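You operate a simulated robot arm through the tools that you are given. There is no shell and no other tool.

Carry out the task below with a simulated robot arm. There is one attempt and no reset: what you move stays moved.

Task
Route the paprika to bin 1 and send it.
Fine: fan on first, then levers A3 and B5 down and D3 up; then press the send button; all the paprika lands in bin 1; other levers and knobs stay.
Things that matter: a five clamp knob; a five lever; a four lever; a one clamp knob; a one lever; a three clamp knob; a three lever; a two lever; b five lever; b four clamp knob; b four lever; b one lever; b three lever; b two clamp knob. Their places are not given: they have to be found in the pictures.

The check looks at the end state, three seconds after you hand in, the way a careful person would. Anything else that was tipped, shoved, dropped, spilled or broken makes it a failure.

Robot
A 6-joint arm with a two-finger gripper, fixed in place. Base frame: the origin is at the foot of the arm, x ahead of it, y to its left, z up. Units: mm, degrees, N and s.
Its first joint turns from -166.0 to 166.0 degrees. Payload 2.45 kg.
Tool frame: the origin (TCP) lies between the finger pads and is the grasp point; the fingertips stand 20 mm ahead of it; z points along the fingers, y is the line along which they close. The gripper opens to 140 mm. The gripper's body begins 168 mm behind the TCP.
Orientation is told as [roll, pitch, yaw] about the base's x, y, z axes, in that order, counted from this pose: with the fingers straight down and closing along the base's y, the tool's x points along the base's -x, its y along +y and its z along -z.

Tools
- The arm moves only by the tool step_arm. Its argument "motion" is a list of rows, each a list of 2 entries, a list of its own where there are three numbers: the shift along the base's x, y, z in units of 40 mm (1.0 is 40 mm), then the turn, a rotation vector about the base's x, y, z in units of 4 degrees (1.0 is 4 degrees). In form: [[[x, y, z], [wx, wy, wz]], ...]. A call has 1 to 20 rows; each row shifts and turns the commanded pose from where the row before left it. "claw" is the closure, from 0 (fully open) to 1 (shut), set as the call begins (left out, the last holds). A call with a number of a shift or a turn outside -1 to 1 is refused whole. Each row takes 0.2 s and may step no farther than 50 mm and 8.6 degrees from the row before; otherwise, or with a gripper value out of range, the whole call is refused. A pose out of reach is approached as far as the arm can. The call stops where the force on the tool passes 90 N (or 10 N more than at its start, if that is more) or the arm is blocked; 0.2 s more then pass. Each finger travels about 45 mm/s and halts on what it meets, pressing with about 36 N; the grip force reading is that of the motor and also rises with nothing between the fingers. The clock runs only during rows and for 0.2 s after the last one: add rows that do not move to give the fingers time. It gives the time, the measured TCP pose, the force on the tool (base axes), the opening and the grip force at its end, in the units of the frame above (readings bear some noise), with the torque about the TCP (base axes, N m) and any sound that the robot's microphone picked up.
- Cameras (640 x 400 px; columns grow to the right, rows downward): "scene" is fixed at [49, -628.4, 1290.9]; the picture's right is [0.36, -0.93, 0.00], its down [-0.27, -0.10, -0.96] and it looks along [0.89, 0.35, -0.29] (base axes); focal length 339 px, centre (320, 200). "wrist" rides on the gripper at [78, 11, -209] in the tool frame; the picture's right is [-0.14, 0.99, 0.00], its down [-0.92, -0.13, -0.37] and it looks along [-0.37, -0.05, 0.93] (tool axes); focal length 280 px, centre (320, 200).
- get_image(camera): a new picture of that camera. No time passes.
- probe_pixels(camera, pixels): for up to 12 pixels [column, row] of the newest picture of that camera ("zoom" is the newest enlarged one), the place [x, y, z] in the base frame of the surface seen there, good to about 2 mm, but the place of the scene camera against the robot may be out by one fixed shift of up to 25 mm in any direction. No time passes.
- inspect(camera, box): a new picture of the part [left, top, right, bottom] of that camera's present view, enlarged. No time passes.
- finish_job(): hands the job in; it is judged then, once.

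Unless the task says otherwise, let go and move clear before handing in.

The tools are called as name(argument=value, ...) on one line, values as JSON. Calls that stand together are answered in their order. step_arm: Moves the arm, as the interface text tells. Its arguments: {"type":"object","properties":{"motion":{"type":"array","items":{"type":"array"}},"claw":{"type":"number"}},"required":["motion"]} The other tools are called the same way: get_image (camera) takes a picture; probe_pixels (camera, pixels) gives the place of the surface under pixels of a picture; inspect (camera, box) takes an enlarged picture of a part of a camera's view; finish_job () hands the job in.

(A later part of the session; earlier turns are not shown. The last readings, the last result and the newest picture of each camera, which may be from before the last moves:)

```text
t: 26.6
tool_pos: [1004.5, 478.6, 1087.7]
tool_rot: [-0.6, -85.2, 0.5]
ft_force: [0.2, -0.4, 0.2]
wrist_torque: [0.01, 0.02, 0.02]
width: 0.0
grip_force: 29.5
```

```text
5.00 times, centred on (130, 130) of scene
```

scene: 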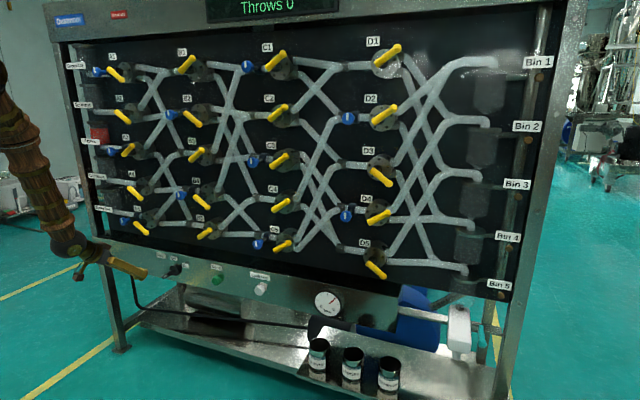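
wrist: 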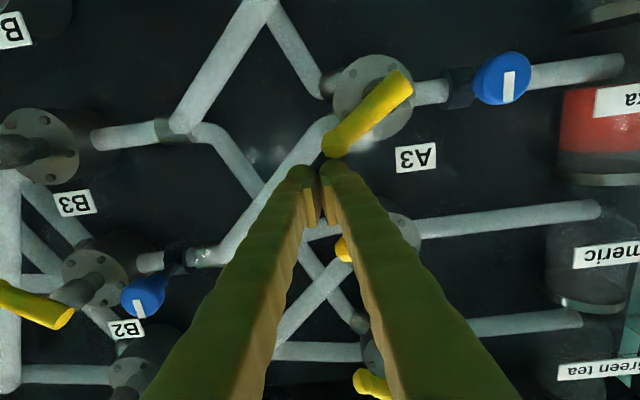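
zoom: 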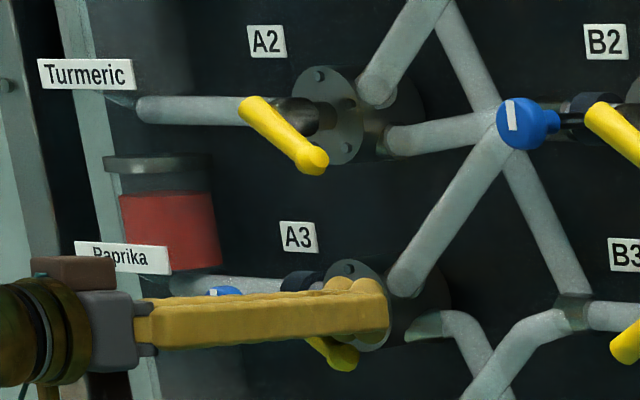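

A3's bulb (342,362) now sits where the other down levers have theirs relative to the flange. I'll lift slightly, back out, and check the lever and display.

step_arm(motion=[[[0, 0, 0.2], [0, 0, 0]], [[-0.6, 0, 0], [0, 0, 0]], [[-0.6, 0, 0], [0, 0, 0]], [[-0.6, 0, 0], [0, 0, 0]], [[-0.6, 0, 0], [0, 0, 0]], [[-0.6, 0, 0], [0, 0, 0]]])

get_image(camera="scene")

get_image(camera="wrist")

inspect(camera="scene", box=[90, 110, 170, 160])

```text
t: 28.0
tool_pos: [883.2, 479.9, 1096.2]
tool_rot: [-1.2, -85.0, 1.2]
ft_force: [0.6, 0.4, -0.8]
wrist_torque: [-0.03, 0.02, 0.02]
width: 0.0
grip_force: 29.4
```

```text
taken
```

scene: 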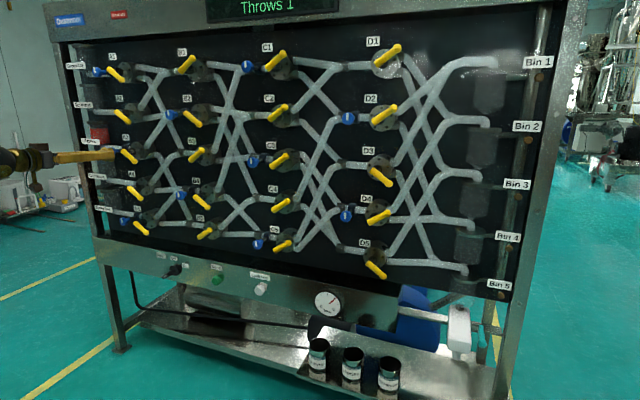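

```text
taken
```

wrist: 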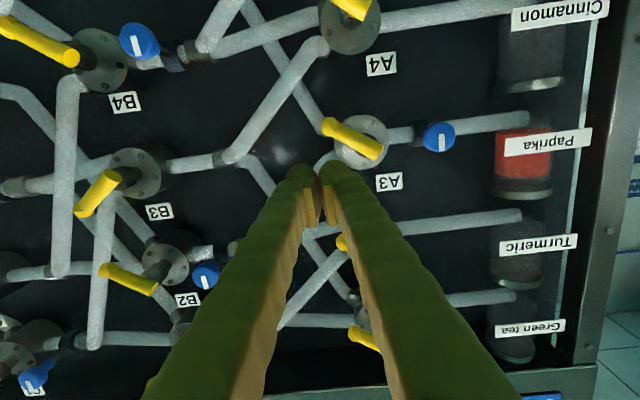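

```text
8.00 times, centred on (130, 135) of scene
```

zoom: 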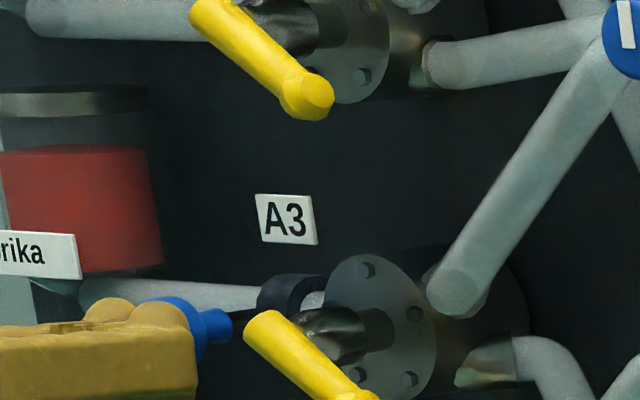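

A3 is down and the display reads Throws 1. Now I'll go to lever B5: move across at x≈883 to y≈160, z≈861 while tilting the tool about 16° further down to stay within reach.

step_arm(motion=[[[0, -0.8, -0.5875], [0, 1, 0]], [[0, -0.8, -0.5875], [0, 1, 0]], [[0, -0.8, -0.5875], [0, 1, 0]], [[0, -0.8, -0.5875], [0, 1, 0]], [[0, -0.8, -0.5875], [0, 0, 0]], [[0, -0.8, -0.5875], [0, 0, 0]], [[0, -0.8, -0.5875], [0, 0, 0]], [[0, -0.8, -0.5875], [0, 0, 0]], [[0, -0.8, -0.5875], [0, 0, 0]], [[0, -0.8, -0.5875], [0, 0, 0]]])

get_image(camera="wrist")

```text
t: 30.2
tool_pos: [887.6, 169.1, 871.4]
tool_rot: [-4.7, -68.7, 3.8]
ft_force: [-0.3, -0.1, 0.0]
wrist_torque: [0.0, 0.01, 0.0]
width: 0.0
grip_force: 29.4
out of reach, approached as far as the arm can: row 10
```

```text
taken
```

wrist: 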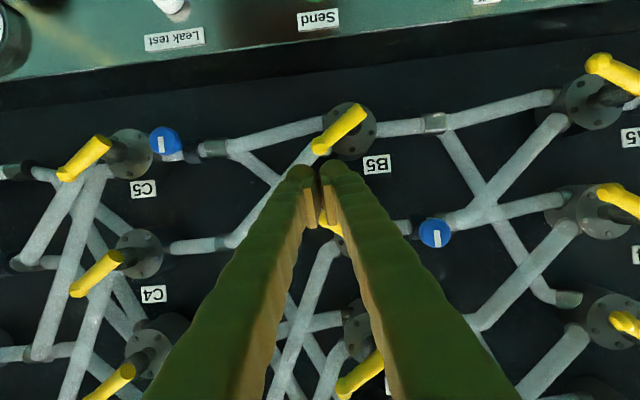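

The B5 lever shows at (338,130) in the wrist view, with its bulb at (322,145). The last row was just out of reach, so I'll probe the lever and then add a few degrees more tilt.

probe_pixels(camera="wrist", pixels=[[322, 152], [317, 150], [313, 145], [322, 146], [330, 138], [342, 125], [355, 112], [328, 152], [326, 215], [327, 225], [332, 222], [336, 230]])

inspect(camera="wrist", box=[280, 90, 408, 250])

inspect(camera="scene", box=[160, 160, 260, 260])

```text
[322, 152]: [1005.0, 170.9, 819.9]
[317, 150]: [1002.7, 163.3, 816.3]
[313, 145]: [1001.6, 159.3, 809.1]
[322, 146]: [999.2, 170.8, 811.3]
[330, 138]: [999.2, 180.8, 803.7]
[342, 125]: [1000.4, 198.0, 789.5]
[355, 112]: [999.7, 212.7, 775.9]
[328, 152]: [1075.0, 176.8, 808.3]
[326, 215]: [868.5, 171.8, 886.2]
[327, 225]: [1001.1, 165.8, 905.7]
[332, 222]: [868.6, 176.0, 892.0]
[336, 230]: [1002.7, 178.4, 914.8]
```

```text
2.50 times, centred on (344, 170) of wrist
```

zoom: 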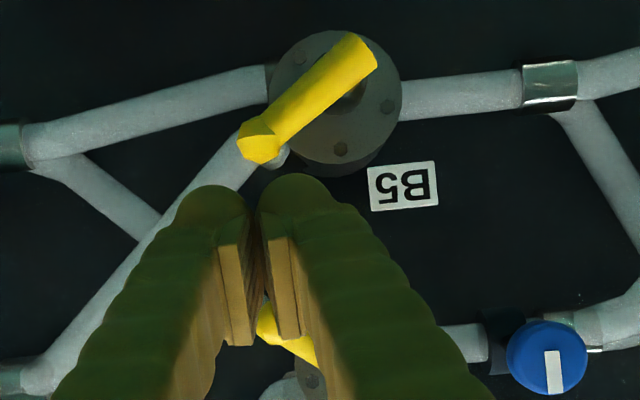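

```text
4.00 times, centred on (210, 210) of scene
```

zoom: 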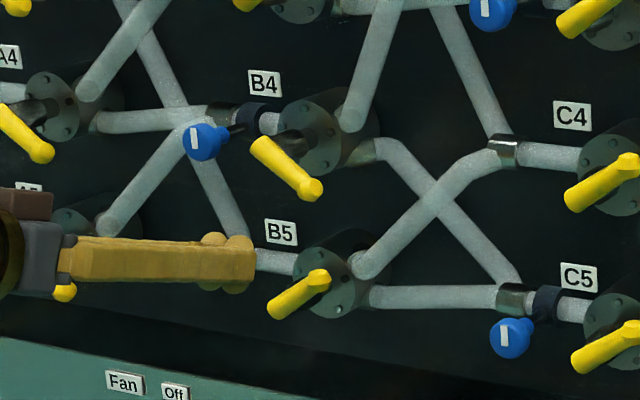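

B5's bulb centre is near (166, 811) with its top at about z=822, and B4's bulb bottom is near z≈893. I'll straighten the twist, tilt to about −64°, go to (887, 154, 859), then forward to x≈1003.

step_arm(motion=[[[0, -0.19, -0.1], [0.26, 0.59, 0.05]], [[0, -0.19, -0.2], [0.26, 0.59, 0.05]], [[0, 0, 0], [0, 0, 0]]])

```text
t: 31.0
tool_pos: [897.7, 169.9, 878.0]
tool_rot: [0.4, -63.8, -0.9]
ft_force: [-0.3, 0.3, 0.2]
wrist_torque: [-0.02, 0.02, 0.0]
width: 0.2
grip_force: 29.2
out of reach, approached as far as the arm can: row 1, 2
```

The pose was nudged outward again, to (898, 170, 878), so the limit eases farther out. I'll move forward 50 mm first (still short of the levers) and then correct y and z.

step_arm(motion=[[[0.6, 0, 0], [0, 0, 0]], [[0.6, 0, 0], [0, 0, 0]], [[0, -0.2, -0.24], [0, 0, 0]], [[0, -0.2, -0.24], [0, 0, 0]]])

```text
t: 32.0
tool_pos: [955.3, 175.2, 878.5]
tool_rot: [2.1, -64.1, -2.2]
ft_force: [-0.5, 0.0, 0.0]
wrist_torque: [0.05, -0.02, 0.0]
width: 0.0
grip_force: 29.3
out of reach, approached as far as the arm can: row 1, 2, 3, 4
```

The limit is in y and z rather than x, which hints at a wrist posture limit instead of pure reach. I'll look at the arm's posture.

get_image(camera="scene")

inspect(camera="scene", box=[0, 100, 240, 260])

```text
taken
```

scene: 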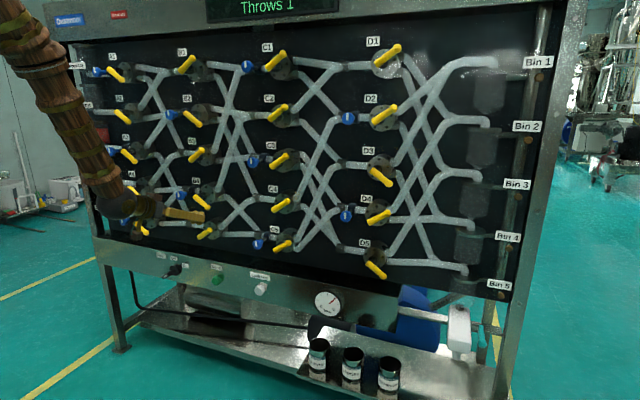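

```text
2.50 times, centred on (120, 180) of scene
```

zoom: 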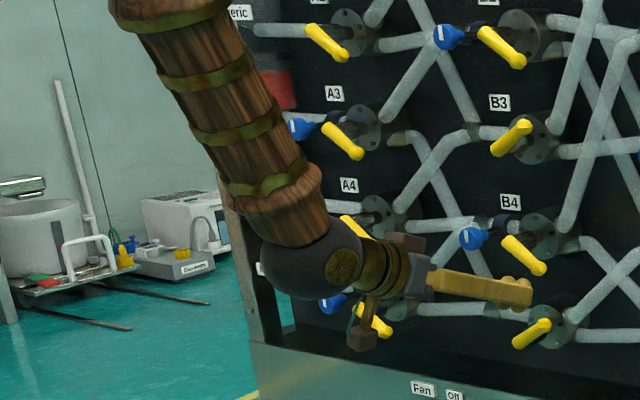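

The forearm comes steeply down to a dark wrist ball. I'll probe the ball and forearm to work out the geometry.

probe_pixels(camera="zoom", pixels=[[310, 265], [280, 270], [340, 265], [290, 195], [265, 150], [240, 100], [215, 50], [180, 10], [390, 275], [430, 280], [362, 340], [480, 290]])

probe_pixels(camera="scene", pixels=[[20, 20], [5, 5], [40, 60], [60, 100], [85, 150], [100, 180], [115, 205], [10, 40]])

```text
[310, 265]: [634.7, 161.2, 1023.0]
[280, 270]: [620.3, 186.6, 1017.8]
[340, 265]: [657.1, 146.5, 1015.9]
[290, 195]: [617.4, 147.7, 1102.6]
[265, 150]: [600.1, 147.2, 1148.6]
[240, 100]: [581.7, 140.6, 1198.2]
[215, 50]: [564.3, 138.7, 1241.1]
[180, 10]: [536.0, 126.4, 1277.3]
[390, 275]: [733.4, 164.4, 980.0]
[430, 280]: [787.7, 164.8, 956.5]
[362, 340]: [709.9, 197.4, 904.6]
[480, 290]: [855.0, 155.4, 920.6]
```

```text
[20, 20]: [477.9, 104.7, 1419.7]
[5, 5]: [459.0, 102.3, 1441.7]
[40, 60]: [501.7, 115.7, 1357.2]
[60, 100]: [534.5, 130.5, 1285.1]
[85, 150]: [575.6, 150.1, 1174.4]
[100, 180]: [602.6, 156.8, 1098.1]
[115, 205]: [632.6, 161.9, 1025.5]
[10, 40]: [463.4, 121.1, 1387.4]
```

The wrist ball is near (650, 172, 1010), about 335 mm behind the TCP, and every limited pose so far fits the last joint sitting near its end stop (tool rolled almost 180° from neutral). I'll back off a little and roll the tool −180° about its own axis, which should free it.

step_arm(motion=[[[-0.5, 0, 0], [-1, 0, 0.488]], [[-0.5, 0, 0], [-1, 0, 0.488]], [[-0.5, 0, 0], [-1, 0, 0.488]], [[0, 0, 0], [-1, 0, 0.488]], [[0, 0, 0], [-1, 0, 0.488]], [[0, 0, 0], [-1, 0, 0.488]], [[0, 0, 0], [-1, 0, 0.488]], [[0, 0, 0], [-1, 0, 0.488]], [[0, 0, 0], [-1, 0, 0.488]], [[0, 0, 0], [-1, 0, 0.488]]])

```text
t: 34.2
tool_pos: [893.6, 176.1, 878.9]
tool_rot: [-53.4, -41.4, 65.1]
ft_force: [-0.6, -0.1, 0.1]
wrist_torque: [0.01, -0.05, -0.01]
width: 0.1
grip_force: 29.5
```

No warnings now, so rolling in this direction is free. I'll continue the roll.

step_arm(motion=[[[0, 0, 0], [-1, 0, 0.488]], [[0, 0, 0], [-1, 0, 0.488]], [[0, 0, 0], [-1, 0, 0.488]], [[0, 0, 0], [-1, 0, 0.488]], [[0, 0, 0], [-1, 0, 0.488]], [[0, 0, 0], [-1, 0, 0.488]], [[0, 0, 0], [-1, 0, 0.488]], [[0, 0, 0], [-1, 0, 0.488]], [[0, 0, 0], [-1, 0, 0.488]], [[0, 0, 0], [-1, 0, 0.488]], [[0, 0, 0], [-1, 0, 0.488]], [[0, 0, 0], [-1, 0, 0.488]], [[0, 0, 0], [-1, 0, 0.488]], [[0, 0, 0], [-1, 0, 0.488]], [[0, 0, 0], [-1, 0, 0.488]], [[0, 0, 0], [-1, 0, 0.488]], [[0, 0, 0], [-1, 0, 0.488]], [[0, 0, 0], [-1, 0, 0.488]], [[0, 0, 0], [-1, 0, 0.488]], [[0, 0, 0], [-1, 0, 0.488]]])

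step_arm(motion=[[[0, 0, 0], [-1, 0, 0.488]], [[0, 0, 0], [-1, 0, 0.488]], [[0, 0, 0], [-1, 0, 0.488]], [[0, 0, 0], [-1, 0, 0.488]], [[0, 0, 0], [-1, 0, 0.488]], [[0, 0, 0], [-1, 0, 0.488]], [[0, 0, 0], [-1, 0, 0.488]], [[0, 0, 0], [-1, 0, 0.488]], [[0, 0, 0], [-1, 0, 0.488]], [[0, 0, 0], [-1, 0, 0.488]]])

get_image(camera="wrist")

get_image(camera="scene")

```text
t: 38.4
tool_pos: [895.0, 174.7, 878.2]
tool_rot: [-55.3, 36.7, 111.9]
ft_force: [-0.3, 0.4, -0.5]
wrist_torque: [0.01, -0.01, 0.0]
width: 0.0
grip_force: 29.0
```

```text
t: 40.6
tool_pos: [893.4, 175.0, 878.5]
tool_rot: [-6.0, 63.4, 171.9]
ft_force: [-0.1, 0.2, 0.5]
wrist_torque: [-0.04, 0.02, -0.01]
width: 0.1
grip_force: 30.0
```

```text
taken
```

wrist: 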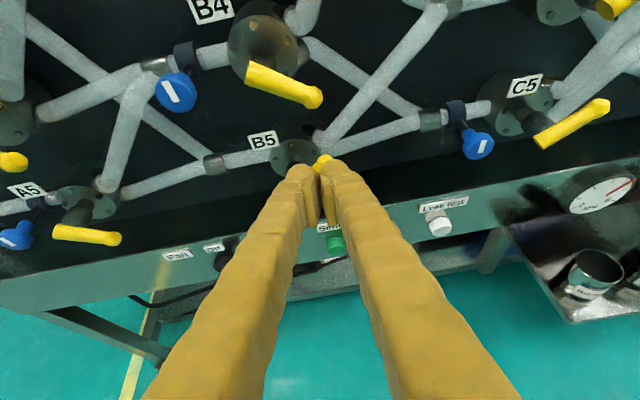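

```text
taken
```

scene: 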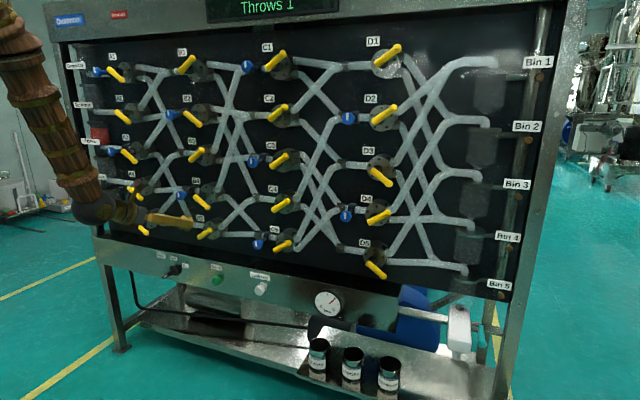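

The roll is done and the wrist view is upright now, with B4 above and B5 just behind the fingertips. I'll trim the last few degrees and shift to (893, 152, 859).

step_arm(motion=[[[0, -0.3, -0.25], [-0.33, -0.07, 0.34]], [[0, -0.27, -0.24], [-0.33, -0.07, 0.34]], [[0, 0, 0], [0, 0, 0]]])

inspect(camera="wrist", box=[220, 50, 420, 250])

inspect(camera="scene", box=[160, 160, 260, 260])

```text
t: 41.4
tool_pos: [893.9, 151.6, 860.5]
tool_rot: [-0.3, 64.0, 179.6]
ft_force: [0.2, 0.3, -0.1]
wrist_torque: [0.02, -0.02, -0.02]
width: 0.3
grip_force: 29.5
```

```text
2.00 times, centred on (320, 150) of wrist
```

zoom: 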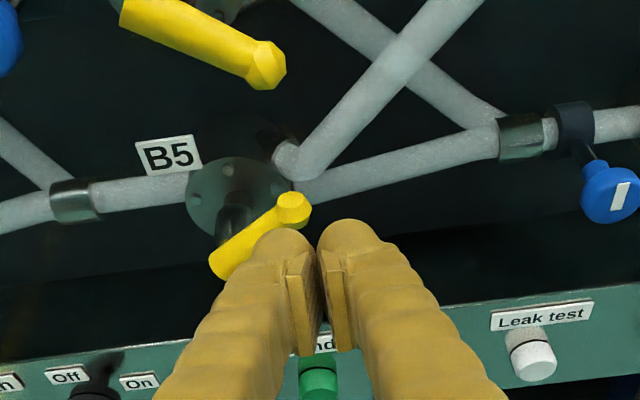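

```text
4.00 times, centred on (210, 210) of scene
```

zoom: 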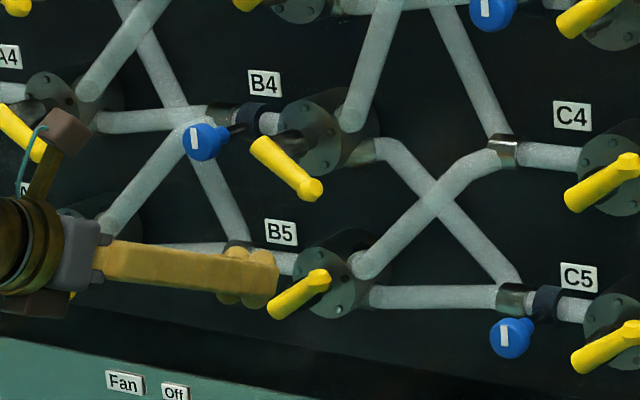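

Orientation and position are now accurate. I'll probe the B5 and B4 bulbs from this upright view to confirm heights before going in.

probe_pixels(camera="wrist", pixels=[[306, 150], [306, 154], [312, 153], [300, 156], [290, 165], [280, 175], [292, 82], [293, 92], [286, 88], [300, 84]])

```text
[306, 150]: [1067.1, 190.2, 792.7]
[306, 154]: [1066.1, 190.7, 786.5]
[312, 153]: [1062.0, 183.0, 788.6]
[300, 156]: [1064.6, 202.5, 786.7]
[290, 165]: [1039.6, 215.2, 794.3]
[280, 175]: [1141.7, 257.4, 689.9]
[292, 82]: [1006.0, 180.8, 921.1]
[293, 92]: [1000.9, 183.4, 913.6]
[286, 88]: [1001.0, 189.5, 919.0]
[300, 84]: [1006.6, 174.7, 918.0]
```

Those came from the older wrist picture, so I'll take a fresh one and probe again.

get_image(camera="wrist")

probe_pixels(camera="wrist", pixels=[[306, 149], [306, 154], [311, 153], [300, 156], [290, 165], [272, 180], [292, 82], [293, 92], [286, 88], [300, 84], [278, 183]])

```text
taken
```

wrist: 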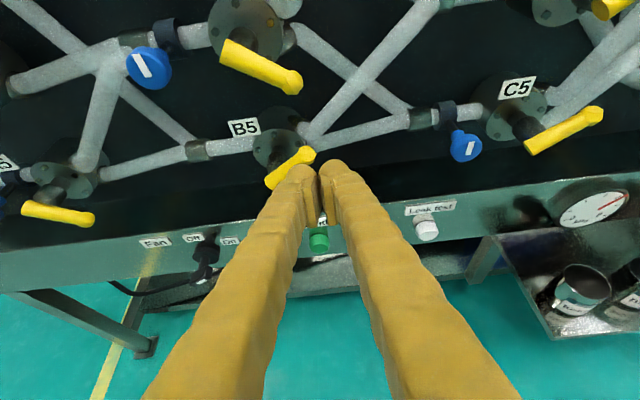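

```text
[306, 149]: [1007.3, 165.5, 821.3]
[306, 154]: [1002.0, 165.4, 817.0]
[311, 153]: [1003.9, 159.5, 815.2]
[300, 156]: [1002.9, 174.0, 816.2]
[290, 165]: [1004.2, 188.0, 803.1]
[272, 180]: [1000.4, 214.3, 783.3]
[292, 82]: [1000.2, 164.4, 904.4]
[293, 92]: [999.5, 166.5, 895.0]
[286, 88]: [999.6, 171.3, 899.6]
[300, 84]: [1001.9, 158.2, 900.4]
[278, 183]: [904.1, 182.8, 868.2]
```

B5's bulb top is at z≈822 and B4's bulb bottom at z≈893; with the fingers spanning about 836–882, the gap is fine. I'll move forward to x≈1003.

step_arm(motion=[[[0.545, 0, 0], [0, 0, 0]], [[0.545, 0, 0], [0, 0, 0]], [[0.545, 0, 0], [0, 0, 0]], [[0.545, 0, 0], [0, 0, 0]], [[0.545, 0, 0], [0, 0, 0]]])

inspect(camera="scene", box=[160, 160, 260, 260])

get_image(camera="wrist")

```text
t: 42.6
tool_pos: [1003.3, 151.8, 859.4]
tool_rot: [-0.3, 64.0, 179.9]
ft_force: [0.0, -0.3, 0.2]
wrist_torque: [-0.02, -0.02, -0.02]
width: 0.0
grip_force: 29.5
```

```text
4.00 times, centred on (210, 210) of scene
```

zoom: 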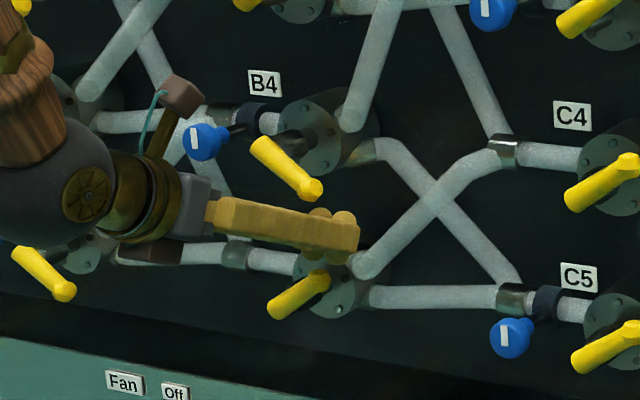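

```text
taken
```

wrist: 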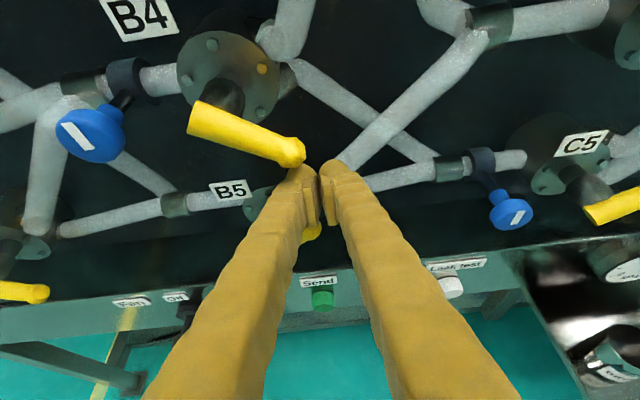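

The fingertips sit over the B5 bulb, clear of B4. I'll push down in 4 mm rows.

step_arm(motion=[[[0, 0, -0.1], [0, 0, 0]], [[0, 0, -0.1], [0, 0, 0]], [[0, 0, -0.1], [0, 0, 0]], [[0, 0, -0.1], [0, 0, 0]], [[0, 0, -0.1], [0, 0, 0]], [[0, 0, -0.1], [0, 0, 0]], [[0, 0, -0.1], [0, 0, 0]], [[0, 0, -0.1], [0, 0, 0]], [[0, 0, -0.1], [0, 0, 0]], [[0, 0, -0.1], [0, 0, 0]], [[0, 0, -0.1], [0, 0, 0]], [[0, 0, -0.1], [0, 0, 0]]])

inspect(camera="scene", box=[160, 160, 260, 260])

```text
t: 45.2
tool_pos: [1003.4, 152.9, 810.6]
tool_rot: [-0.2, 64.0, 179.8]
ft_force: [0.4, 0.6, 1.0]
wrist_torque: [0.0, 0.02, -0.01]
width: 0.1
grip_force: 29.4
```

```text
4.00 times, centred on (210, 210) of scene
```

zoom: 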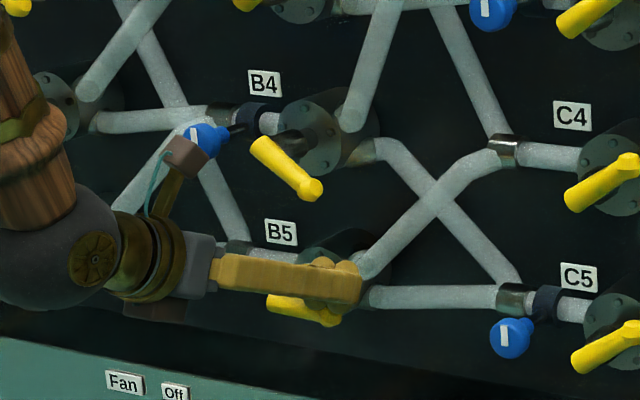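

The B5 lever is past horizontal (bulb near (325,318)). I'll continue down to finish the throw.

step_arm(motion=[[[0, 0, -0.1], [0, 0, 0]], [[0, 0, -0.1], [0, 0, 0]], [[0, 0, -0.1], [0, 0, 0]], [[0, 0, -0.1], [0, 0, 0]]])

inspect(camera="scene", box=[160, 160, 260, 260])

```text
t: 46.2
tool_pos: [1003.5, 152.2, 796.0]
tool_rot: [0.0, 64.1, 179.7]
ft_force: [0.2, 0.1, 0.0]
wrist_torque: [0.01, 0.01, 0.02]
width: 0.0
grip_force: 29.4
```

```text
4.00 times, centred on (210, 210) of scene
```

zoom: 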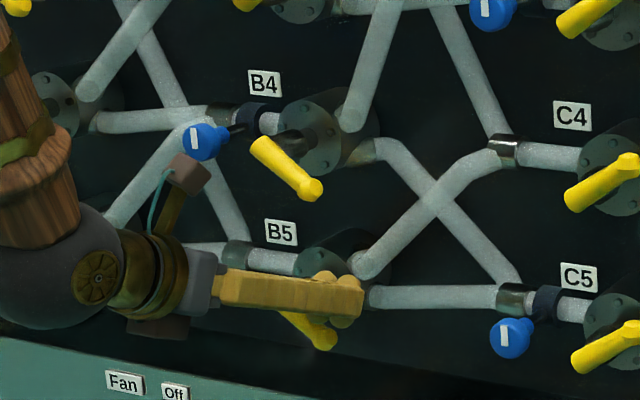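

B5's bulb offset from its flange now matches the down position of B4. I'll lift slightly, back out and check the display.

step_arm(motion=[[[0, 0, 0.2], [0, 0, 0]], [[-0.6, 0, 0], [0, 0, 0]], [[-0.6, 0, 0], [0, 0, 0]], [[-0.6, 0, 0], [0, 0, 0]], [[-0.6, 0, 0], [0, 0, 0]], [[-0.6, 0, 0], [0, 0, 0]]])

get_image(camera="scene")

inspect(camera="scene", box=[160, 160, 260, 260])

get_image(camera="wrist")

```text
t: 47.6
tool_pos: [882.6, 152.0, 803.2]
tool_rot: [-0.2, 64.1, 179.7]
ft_force: [0.0, 0.2, 1.1]
wrist_torque: [0.04, 0.03, -0.01]
width: 0.0
grip_force: 29.8
```

```text
taken
```

scene: 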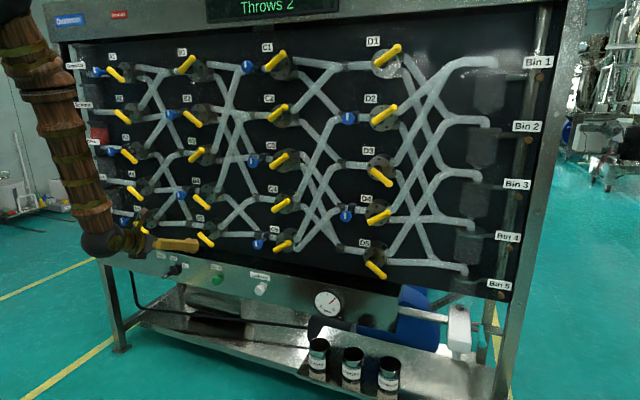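

```text
4.00 times, centred on (210, 210) of scene
```

zoom: 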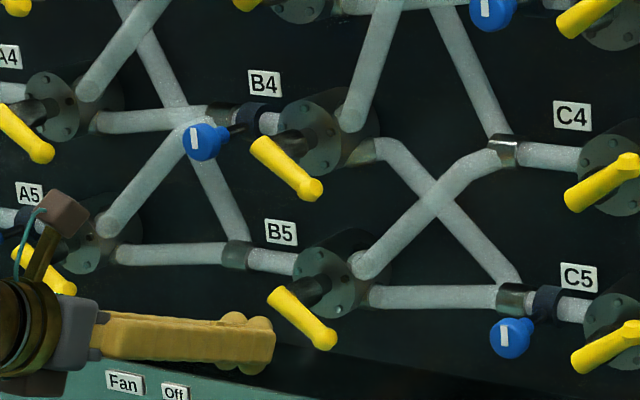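

```text
taken
```

wrist: 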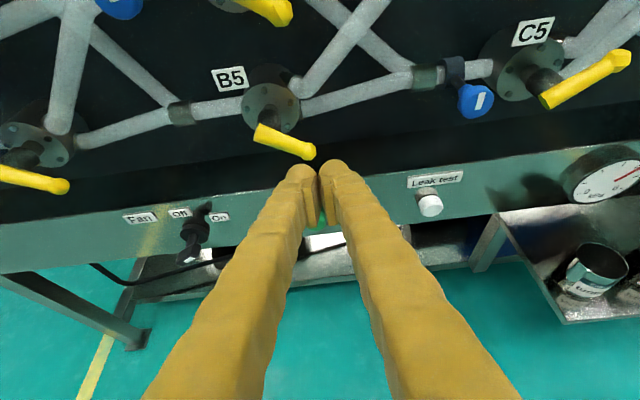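

Throws reads 2 and B5 is down. Now for D3: I'll rise and level the tool while moving toward −y, in stages, watching for reach warnings.

step_arm(motion=[[[0.05, -0.4, 0.6], [0, -0.8, 0]], [[0.05, -0.4, 0.6], [0, -0.8, 0]], [[0.05, -0.4, 0.6], [0, -0.8, 0]], [[0.05, -0.4, 0.6], [0, -0.8, 0]], [[0.05, -0.4, 0.6], [0, -0.8, 0]], [[0.05, -0.4, 0.6], [0, -0.8, 0]]])

```text
t: 49.0
tool_pos: [884.6, 128.3, 956.8]
tool_rot: [0.5, 83.4, 179.1]
ft_force: [0.7, -0.9, -0.5]
wrist_torque: [-0.02, -0.01, 0.04]
width: 0.0
grip_force: 29.5
out of reach, approached as far as the arm can: row 1, 2, 3, 4, 5, 6
```

Motion toward −y was blocked at y≈128, which fits the forearm-roll joint being near its own ±166° stop. Yawing the tool about −40° around z (pointing right) should move that joint away from the stop, so I'll try that in place.

step_arm(motion=[[[0, 0, 0], [0, 0, -1]], [[0, 0, 0], [0, 0, -1]], [[0, 0, 0], [0, 0, -1]], [[0, 0, 0], [0, 0, -1]], [[0, 0, 0], [0, 0, -1]], [[0, 0, 0], [0, 0, -1]], [[0, 0, 0], [0, 0, -1]], [[0, 0, 0], [0, 0, -1]], [[0, 0, 0], [0, 0, -1]], [[0, 0, 0], [0, 0, -1]]])

```text
t: 51.2
tool_pos: [882.9, 128.3, 955.5]
tool_rot: [-0.8, 83.3, 139.2]
ft_force: [-0.2, -0.7, 0.2]
wrist_torque: [-0.01, 0.01, -0.02]
width: 0.0
grip_force: 29.3
```

That worked without warnings (yaw 139). Now I'll move toward −y in front of the panel.

step_arm(motion=[[[0, -0.9, 0.1], [0, 0, 0]], [[0, -0.9, 0.1], [0, 0, 0]], [[0, -0.9, 0.1], [0, 0, 0]], [[0, -0.9, 0.1], [0, 0, 0]], [[0, -0.9, 0.1], [0, 0, 0]], [[0, -0.9, 0.1], [0, 0, 0]], [[0, -0.9, 0.1], [0, 0, 0]], [[0, -0.9, 0.1], [0, 0, 0]]])

```text
t: 53.0
tool_pos: [883.3, -159.9, 987.4]
tool_rot: [-0.9, 83.3, 139.1]
ft_force: [0.6, -0.3, -0.8]
wrist_torque: [-0.02, 0.0, -0.01]
width: 0.0
grip_force: 29.3
```

Still clean at (883, −160, 987). I'll continue to about y=−420.

step_arm(motion=[[[0, -0.93, 0], [0, 0, 0]], [[0, -0.93, 0], [0, 0, 0]], [[0, -0.93, 0], [0, 0, 0]], [[0, -0.93, 0], [0, 0, 0]], [[0, -0.93, 0], [0, 0, 0]], [[0, -0.93, 0], [0, 0, 0]], [[0, -0.93, 0], [0, 0, 0]]])

get_image(camera="wrist")

get_image(camera="scene")

```text
t: 54.6
tool_pos: [883.8, -422.6, 989.1]
tool_rot: [-1.1, 83.3, 139.0]
ft_force: [-0.1, -0.4, -0.1]
wrist_torque: [-0.02, 0.03, 0.03]
width: 0.1
grip_force: 29.5
```

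```text
taken
```

wrist: 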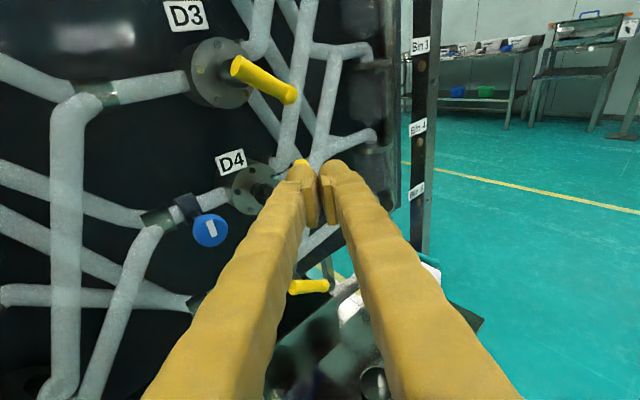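

```text
taken
```

scene: 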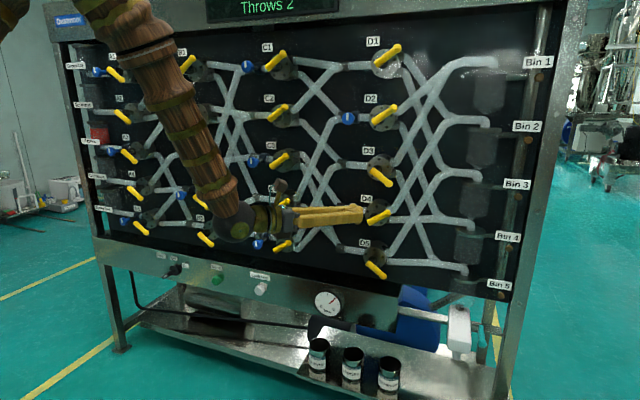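

D3's lever is visible in the wrist view with its bulb at (290,95), and D4's bulb at about (300,162). I'll probe both.

probe_pixels(camera="wrist", pixels=[[289, 95], [292, 101], [286, 101], [295, 92], [280, 90], [265, 80], [250, 72], [237, 67], [300, 162], [304, 162], [296, 163], [210, 72]])

inspect(camera="scene", box=[340, 140, 420, 240])

```text
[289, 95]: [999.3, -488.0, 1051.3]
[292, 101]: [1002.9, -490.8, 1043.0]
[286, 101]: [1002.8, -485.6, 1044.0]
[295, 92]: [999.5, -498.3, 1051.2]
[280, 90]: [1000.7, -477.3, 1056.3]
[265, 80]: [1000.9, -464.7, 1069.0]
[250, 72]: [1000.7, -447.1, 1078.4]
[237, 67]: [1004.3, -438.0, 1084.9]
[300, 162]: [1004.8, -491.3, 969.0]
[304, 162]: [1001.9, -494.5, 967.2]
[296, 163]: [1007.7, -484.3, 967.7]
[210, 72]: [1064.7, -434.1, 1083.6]
```

```text
4.00 times, centred on (380, 190) of scene
```

zoom: 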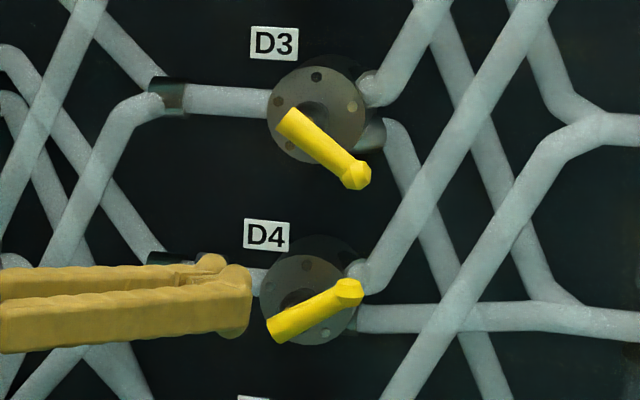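

D3's bulb bottom is at z≈1040 and D4's bulb top at z≈970, leaving a 70 mm gap. I'll come in along the tool's own direction at z≈1005 so the fingertips end up under D3's bulb.

step_arm(motion=[[[0.36, 0, 0.2], [0, 0, 0]], [[0.37, 0, 0.2], [0, 0, 0]], [[0.415, -0.36, 0], [0, 0, 0]], [[0.415, -0.36, 0], [0, 0, 0]], [[0.415, -0.36, 0], [0, 0, 0]], [[0, 0, 0], [0, 0, 0]]])

inspect(camera="scene", box=[340, 140, 420, 240])

get_image(camera="wrist")

```text
t: 56.0
tool_pos: [964.7, -464.6, 1003.4]
tool_rot: [-1.1, 83.3, 139.0]
ft_force: [0.7, 0.8, 0.1]
wrist_torque: [0.02, 0.0, 0.02]
width: 0.1
grip_force: 29.9
```

```text
4.00 times, centred on (380, 190) of scene
```

zoom: 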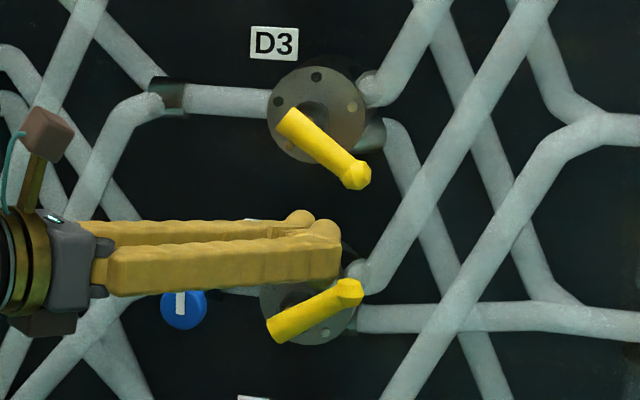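

```text
taken
```

wrist: 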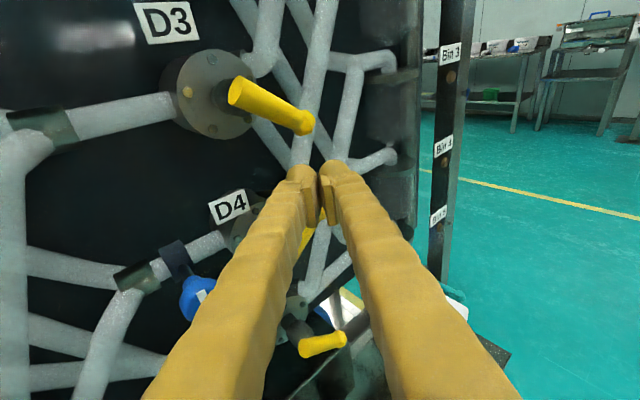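

The fingertips are between D4's and D3's bulbs. I'll advance the last 30 mm or so along the same line.

step_arm(motion=[[[0.39, -0.37, 0.03], [0, 0, 0]], [[0.39, -0.37, 0.03], [0, 0, 0]], [[0, 0, 0], [0, 0, 0]]])

inspect(camera="scene", box=[340, 140, 420, 240])

get_image(camera="wrist")

```text
t: 56.8
tool_pos: [995.9, -494.0, 1005.1]
tool_rot: [-1.0, 83.4, 139.0]
ft_force: [0.5, 0.8, 0.3]
wrist_torque: [0.01, 0.0, 0.0]
width: 0.0
grip_force: 29.3
```

```text
4.00 times, centred on (380, 190) of scene
```

zoom: 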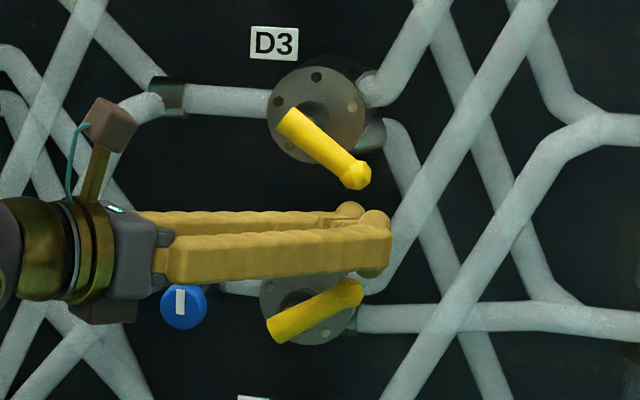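

```text
taken
```

wrist: 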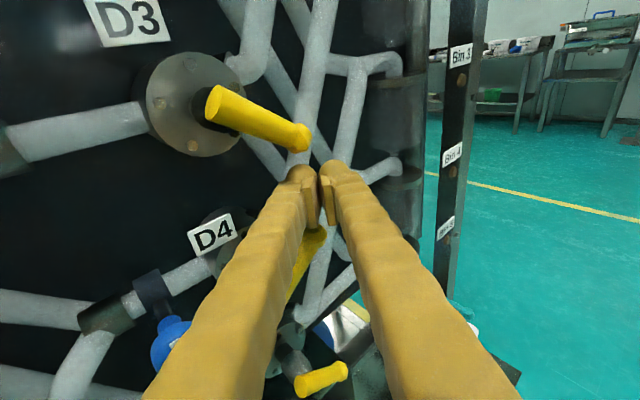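

D3's bulb at (300,138) is right above the left fingertip. I'll push up in 4 mm rows.

step_arm(motion=[[[0, 0, 0.1], [0, 0, 0]], [[0, 0, 0.1], [0, 0, 0]], [[0, 0, 0.1], [0, 0, 0]], [[0, 0, 0.1], [0, 0, 0]], [[0, 0, 0.1], [0, 0, 0]], [[0, 0, 0.1], [0, 0, 0]], [[0, 0, 0.1], [0, 0, 0]], [[0, 0, 0.1], [0, 0, 0]], [[0, 0, 0.1], [0, 0, 0]], [[0, 0, 0.1], [0, 0, 0]], [[0, 0, 0.1], [0, 0, 0]]])

inspect(camera="scene", box=[340, 140, 420, 240])

get_image(camera="wrist")

```text
t: 59.2
tool_pos: [994.7, -493.4, 1050.7]
tool_rot: [-1.0, 83.3, 139.2]
ft_force: [-0.4, 0.5, 0.1]
wrist_torque: [-0.01, 0.02, 0.02]
width: 0.0
grip_force: 29.3
```

```text
4.00 times, centred on (380, 190) of scene
```

zoom: 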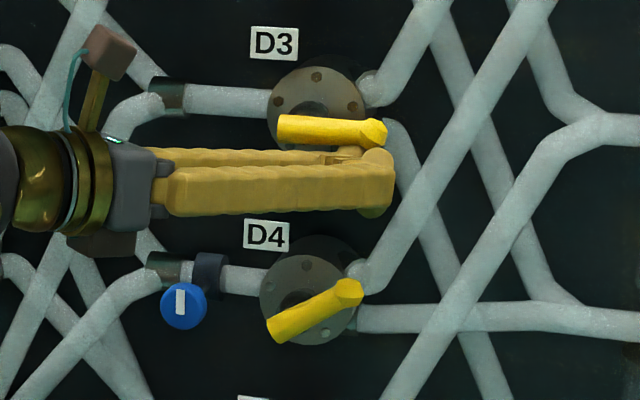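

```text
taken
```

wrist: 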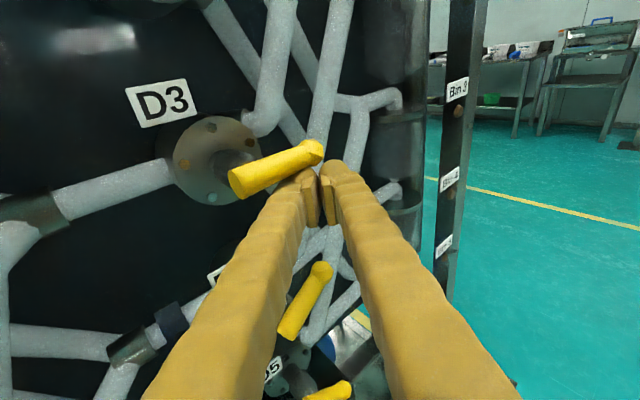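

The D3 lever is about horizontal now with very little force. I'll continue up to complete it.

step_arm(motion=[[[0, 0, 0.1], [0, 0, 0]], [[0, 0, 0.1], [0, 0, 0]], [[0, 0, 0.1], [0, 0, 0]], [[0, 0, 0.1], [0, 0, 0]], [[0, 0, 0.1], [0, 0, 0]]])

inspect(camera="scene", box=[340, 140, 420, 240])

```text
t: 60.4
tool_pos: [993.0, -494.0, 1067.5]
tool_rot: [-0.8, 83.1, 139.4]
ft_force: [-7.6, -1.9, -18.7]
wrist_torque: [-0.5, 0.09, 0.14]
width: 0.0
grip_force: 29.5
```

```text
4.00 times, centred on (380, 190) of scene
```

zoom: 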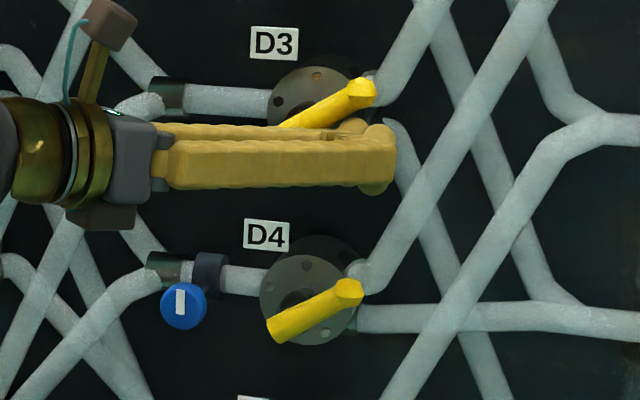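

D3 is up and the force rose to about 19 N at its end stop, so the throw is complete. I'll drop 20 mm and back out along the same line.

step_arm(motion=[[[0, 0, -0.25], [0, 0, 0]], [[0, 0, -0.25], [0, 0, 0]], [[0, 0, -0.25], [0, 0, 0]], [[0, 0, -0.25], [0, 0, 0]], [[-0.415, 0.36, 0], [0, 0, 0]], [[-0.415, 0.36, 0], [0, 0, 0]], [[-0.415, 0.36, 0], [0, 0, 0]], [[-0.415, 0.36, 0], [0, 0, 0]], [[-0.415, 0.36, 0], [0, 0, 0]], [[-0.415, 0.36, 0], [0, 0, 0]], [[-0.415, 0.36, 0], [0, 0, 0]]])

get_image(camera="scene")

inspect(camera="scene", box=[340, 140, 420, 240])

```text
t: 62.8
tool_pos: [878.4, -393.3, 1030.9]
tool_rot: [-0.7, 83.3, 139.2]
ft_force: [0.3, 0.7, 0.0]
wrist_torque: [-0.02, 0.02, -0.01]
width: 0.1
grip_force: 29.6
```

```text
taken
```

scene: 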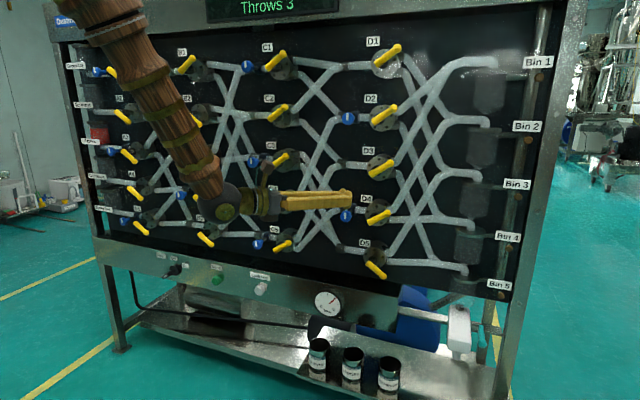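

```text
4.00 times, centred on (380, 190) of scene
```

zoom: 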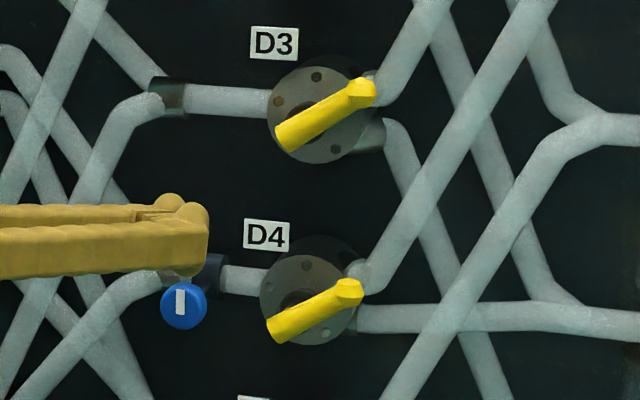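

Throws reads 3 and D3 is up, matching D4's up position. Now I'll travel back to y≈183 in front of the panel on the way to the send button.

step_arm(motion=[[[0, 0.9, -0.2], [0, 0, 0]], [[0, 0.9, -0.2], [0, 0, 0]], [[0, 0.9, -0.2], [0, 0, 0]], [[0, 0.9, -0.2], [0, 0, 0]], [[0, 0.9, -0.2], [0, 0, 0]], [[0, 0.9, -0.2], [0, 0, 0]], [[0, 0.9, -0.2], [0, 0, 0]], [[0, 0.9, -0.2], [0, 0, 0]], [[0, 0.9, -0.2], [0, 0, 0]], [[0, 0.9, -0.2], [0, 0, 0]], [[0, 0.9, -0.2], [0, 0, 0]], [[0, 0.9, -0.2], [0, 0, 0]], [[0, 0.9, -0.2], [0, 0, 0]], [[0, 0.9, -0.2], [0, 0, 0]], [[0, 0.9, -0.2], [0, 0, 0]], [[0, 0.9, -0.2], [0, 0, 0]]])

```text
t: 66.2
tool_pos: [878.3, 181.3, 905.4]
tool_rot: [-1.2, 83.4, 138.9]
ft_force: [-0.3, 0.5, -0.6]
wrist_torque: [-0.02, 0.01, -0.05]
width: 0.1
grip_force: 29.5
```

Clean so far. I'll tilt the tool down about 32° and yaw it back to nearly straight ahead, staying at x≈878.

step_arm(motion=[[[0, 0, 0], [0.656, 0.755, 0]], [[0, 0, 0], [0.656, 0.755, 0]], [[0, 0, 0], [0.656, 0.755, 0]], [[0, 0, 0], [0.656, 0.755, 0]], [[0, 0, 0], [0.656, 0.755, 0]], [[0, 0, 0], [0.656, 0.755, 0]], [[0, 0, 0], [0.656, 0.755, 0]], [[0, 0, 0], [0.656, 0.755, 0]], [[0, 0, 0], [0, 0, 1]], [[0, 0, 0], [0, 0, 1]], [[0, 0, 0], [0, 0, 1]], [[0, 0, 0], [0, 0, 1]], [[0, 0, 0], [0, 0, 1]], [[0, 0, 0], [0, 0, 1]], [[0, 0, 0], [0, 0, 1]], [[0, 0, 0], [0, 0, 1]]])

```text
t: 69.6
tool_pos: [877.9, 183.0, 903.8]
tool_rot: [-1.0, 51.3, 171.1]
ft_force: [1.0, 1.1, 0.0]
wrist_torque: [-0.03, 0.01, 0.0]
width: 0.2
grip_force: 29.3
```

The tool is at pitch ~51 (about 39° below level), nearly straight ahead. I'll descend in front of the lower panel to z≈640.

step_arm(motion=[[[0, 0, -0.94], [0, 0, 0]], [[0, 0, -0.94], [0, 0, 0]], [[0, 0, -0.94], [0, 0, 0]], [[0, 0, -0.94], [0, 0, 0]], [[0, 0, -0.94], [0, 0, 0]], [[0, 0, -0.94], [0, 0, 0]], [[0, 0, -0.94], [0, 0, 0]]])

get_image(camera="wrist")

get_image(camera="scene")

```text
t: 71.2
tool_pos: [876.9, 180.1, 637.5]
tool_rot: [-1.0, 51.3, 171.0]
ft_force: [-0.1, 0.1, -0.5]
wrist_torque: [0.02, 0.01, 0.0]
width: 0.1
grip_force: 29.8
```

```text
taken
```

wrist: 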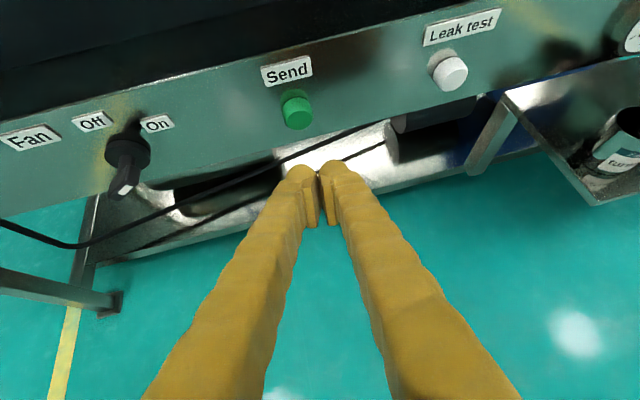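

```text
taken
```

scene: 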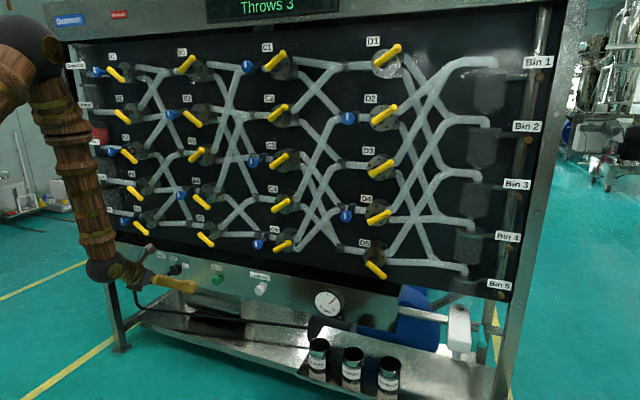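

The send button is at wrist pixel (297,110) and the fan bar still points toward On. I'll probe the button and recheck all levers before sending.

probe_pixels(camera="wrist", pixels=[[297, 115], [300, 122], [290, 120], [305, 112], [297, 105], [288, 103], [310, 104], [285, 72], [120, 190], [130, 165], [298, 128]])

inspect(camera="scene", box=[60, 40, 300, 260])

inspect(camera="scene", box=[230, 30, 430, 280])

inspect(camera="scene", box=[297, 285, 361, 325])

```text
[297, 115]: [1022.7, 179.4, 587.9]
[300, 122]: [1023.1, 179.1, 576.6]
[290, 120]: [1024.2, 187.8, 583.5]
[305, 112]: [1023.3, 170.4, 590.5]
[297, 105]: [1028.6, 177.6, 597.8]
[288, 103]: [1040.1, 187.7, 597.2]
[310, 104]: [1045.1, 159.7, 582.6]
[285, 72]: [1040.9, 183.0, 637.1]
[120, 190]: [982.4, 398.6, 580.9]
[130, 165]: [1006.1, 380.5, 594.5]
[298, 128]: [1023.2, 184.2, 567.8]
```

```text
1.82 times, centred on (180, 150) of scene
```

zoom: 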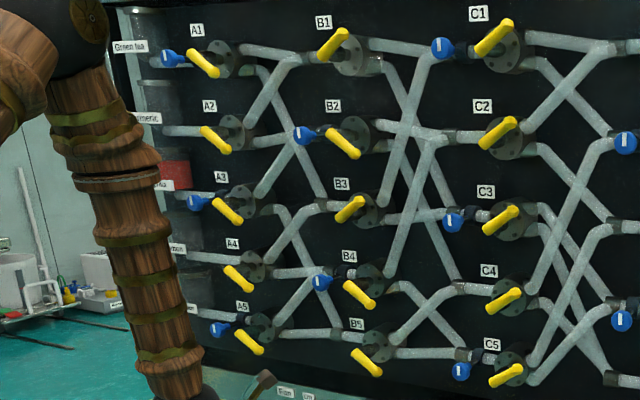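

```text
1.60 times, centred on (330, 155) of scene
```

zoom: 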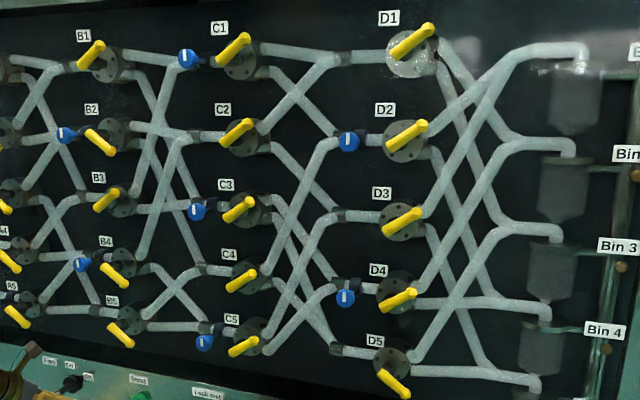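

```text
10.00 times, centred on (329, 305) of scene
```

zoom: 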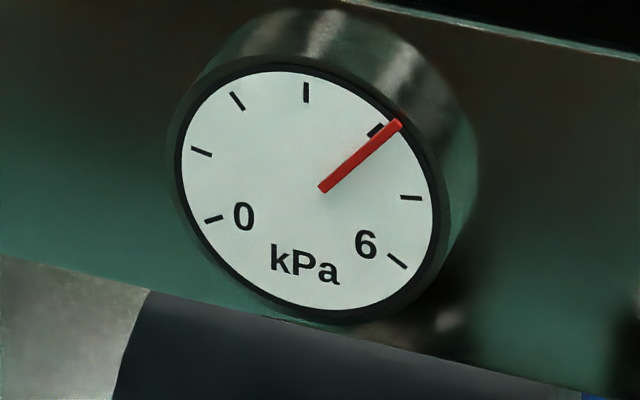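

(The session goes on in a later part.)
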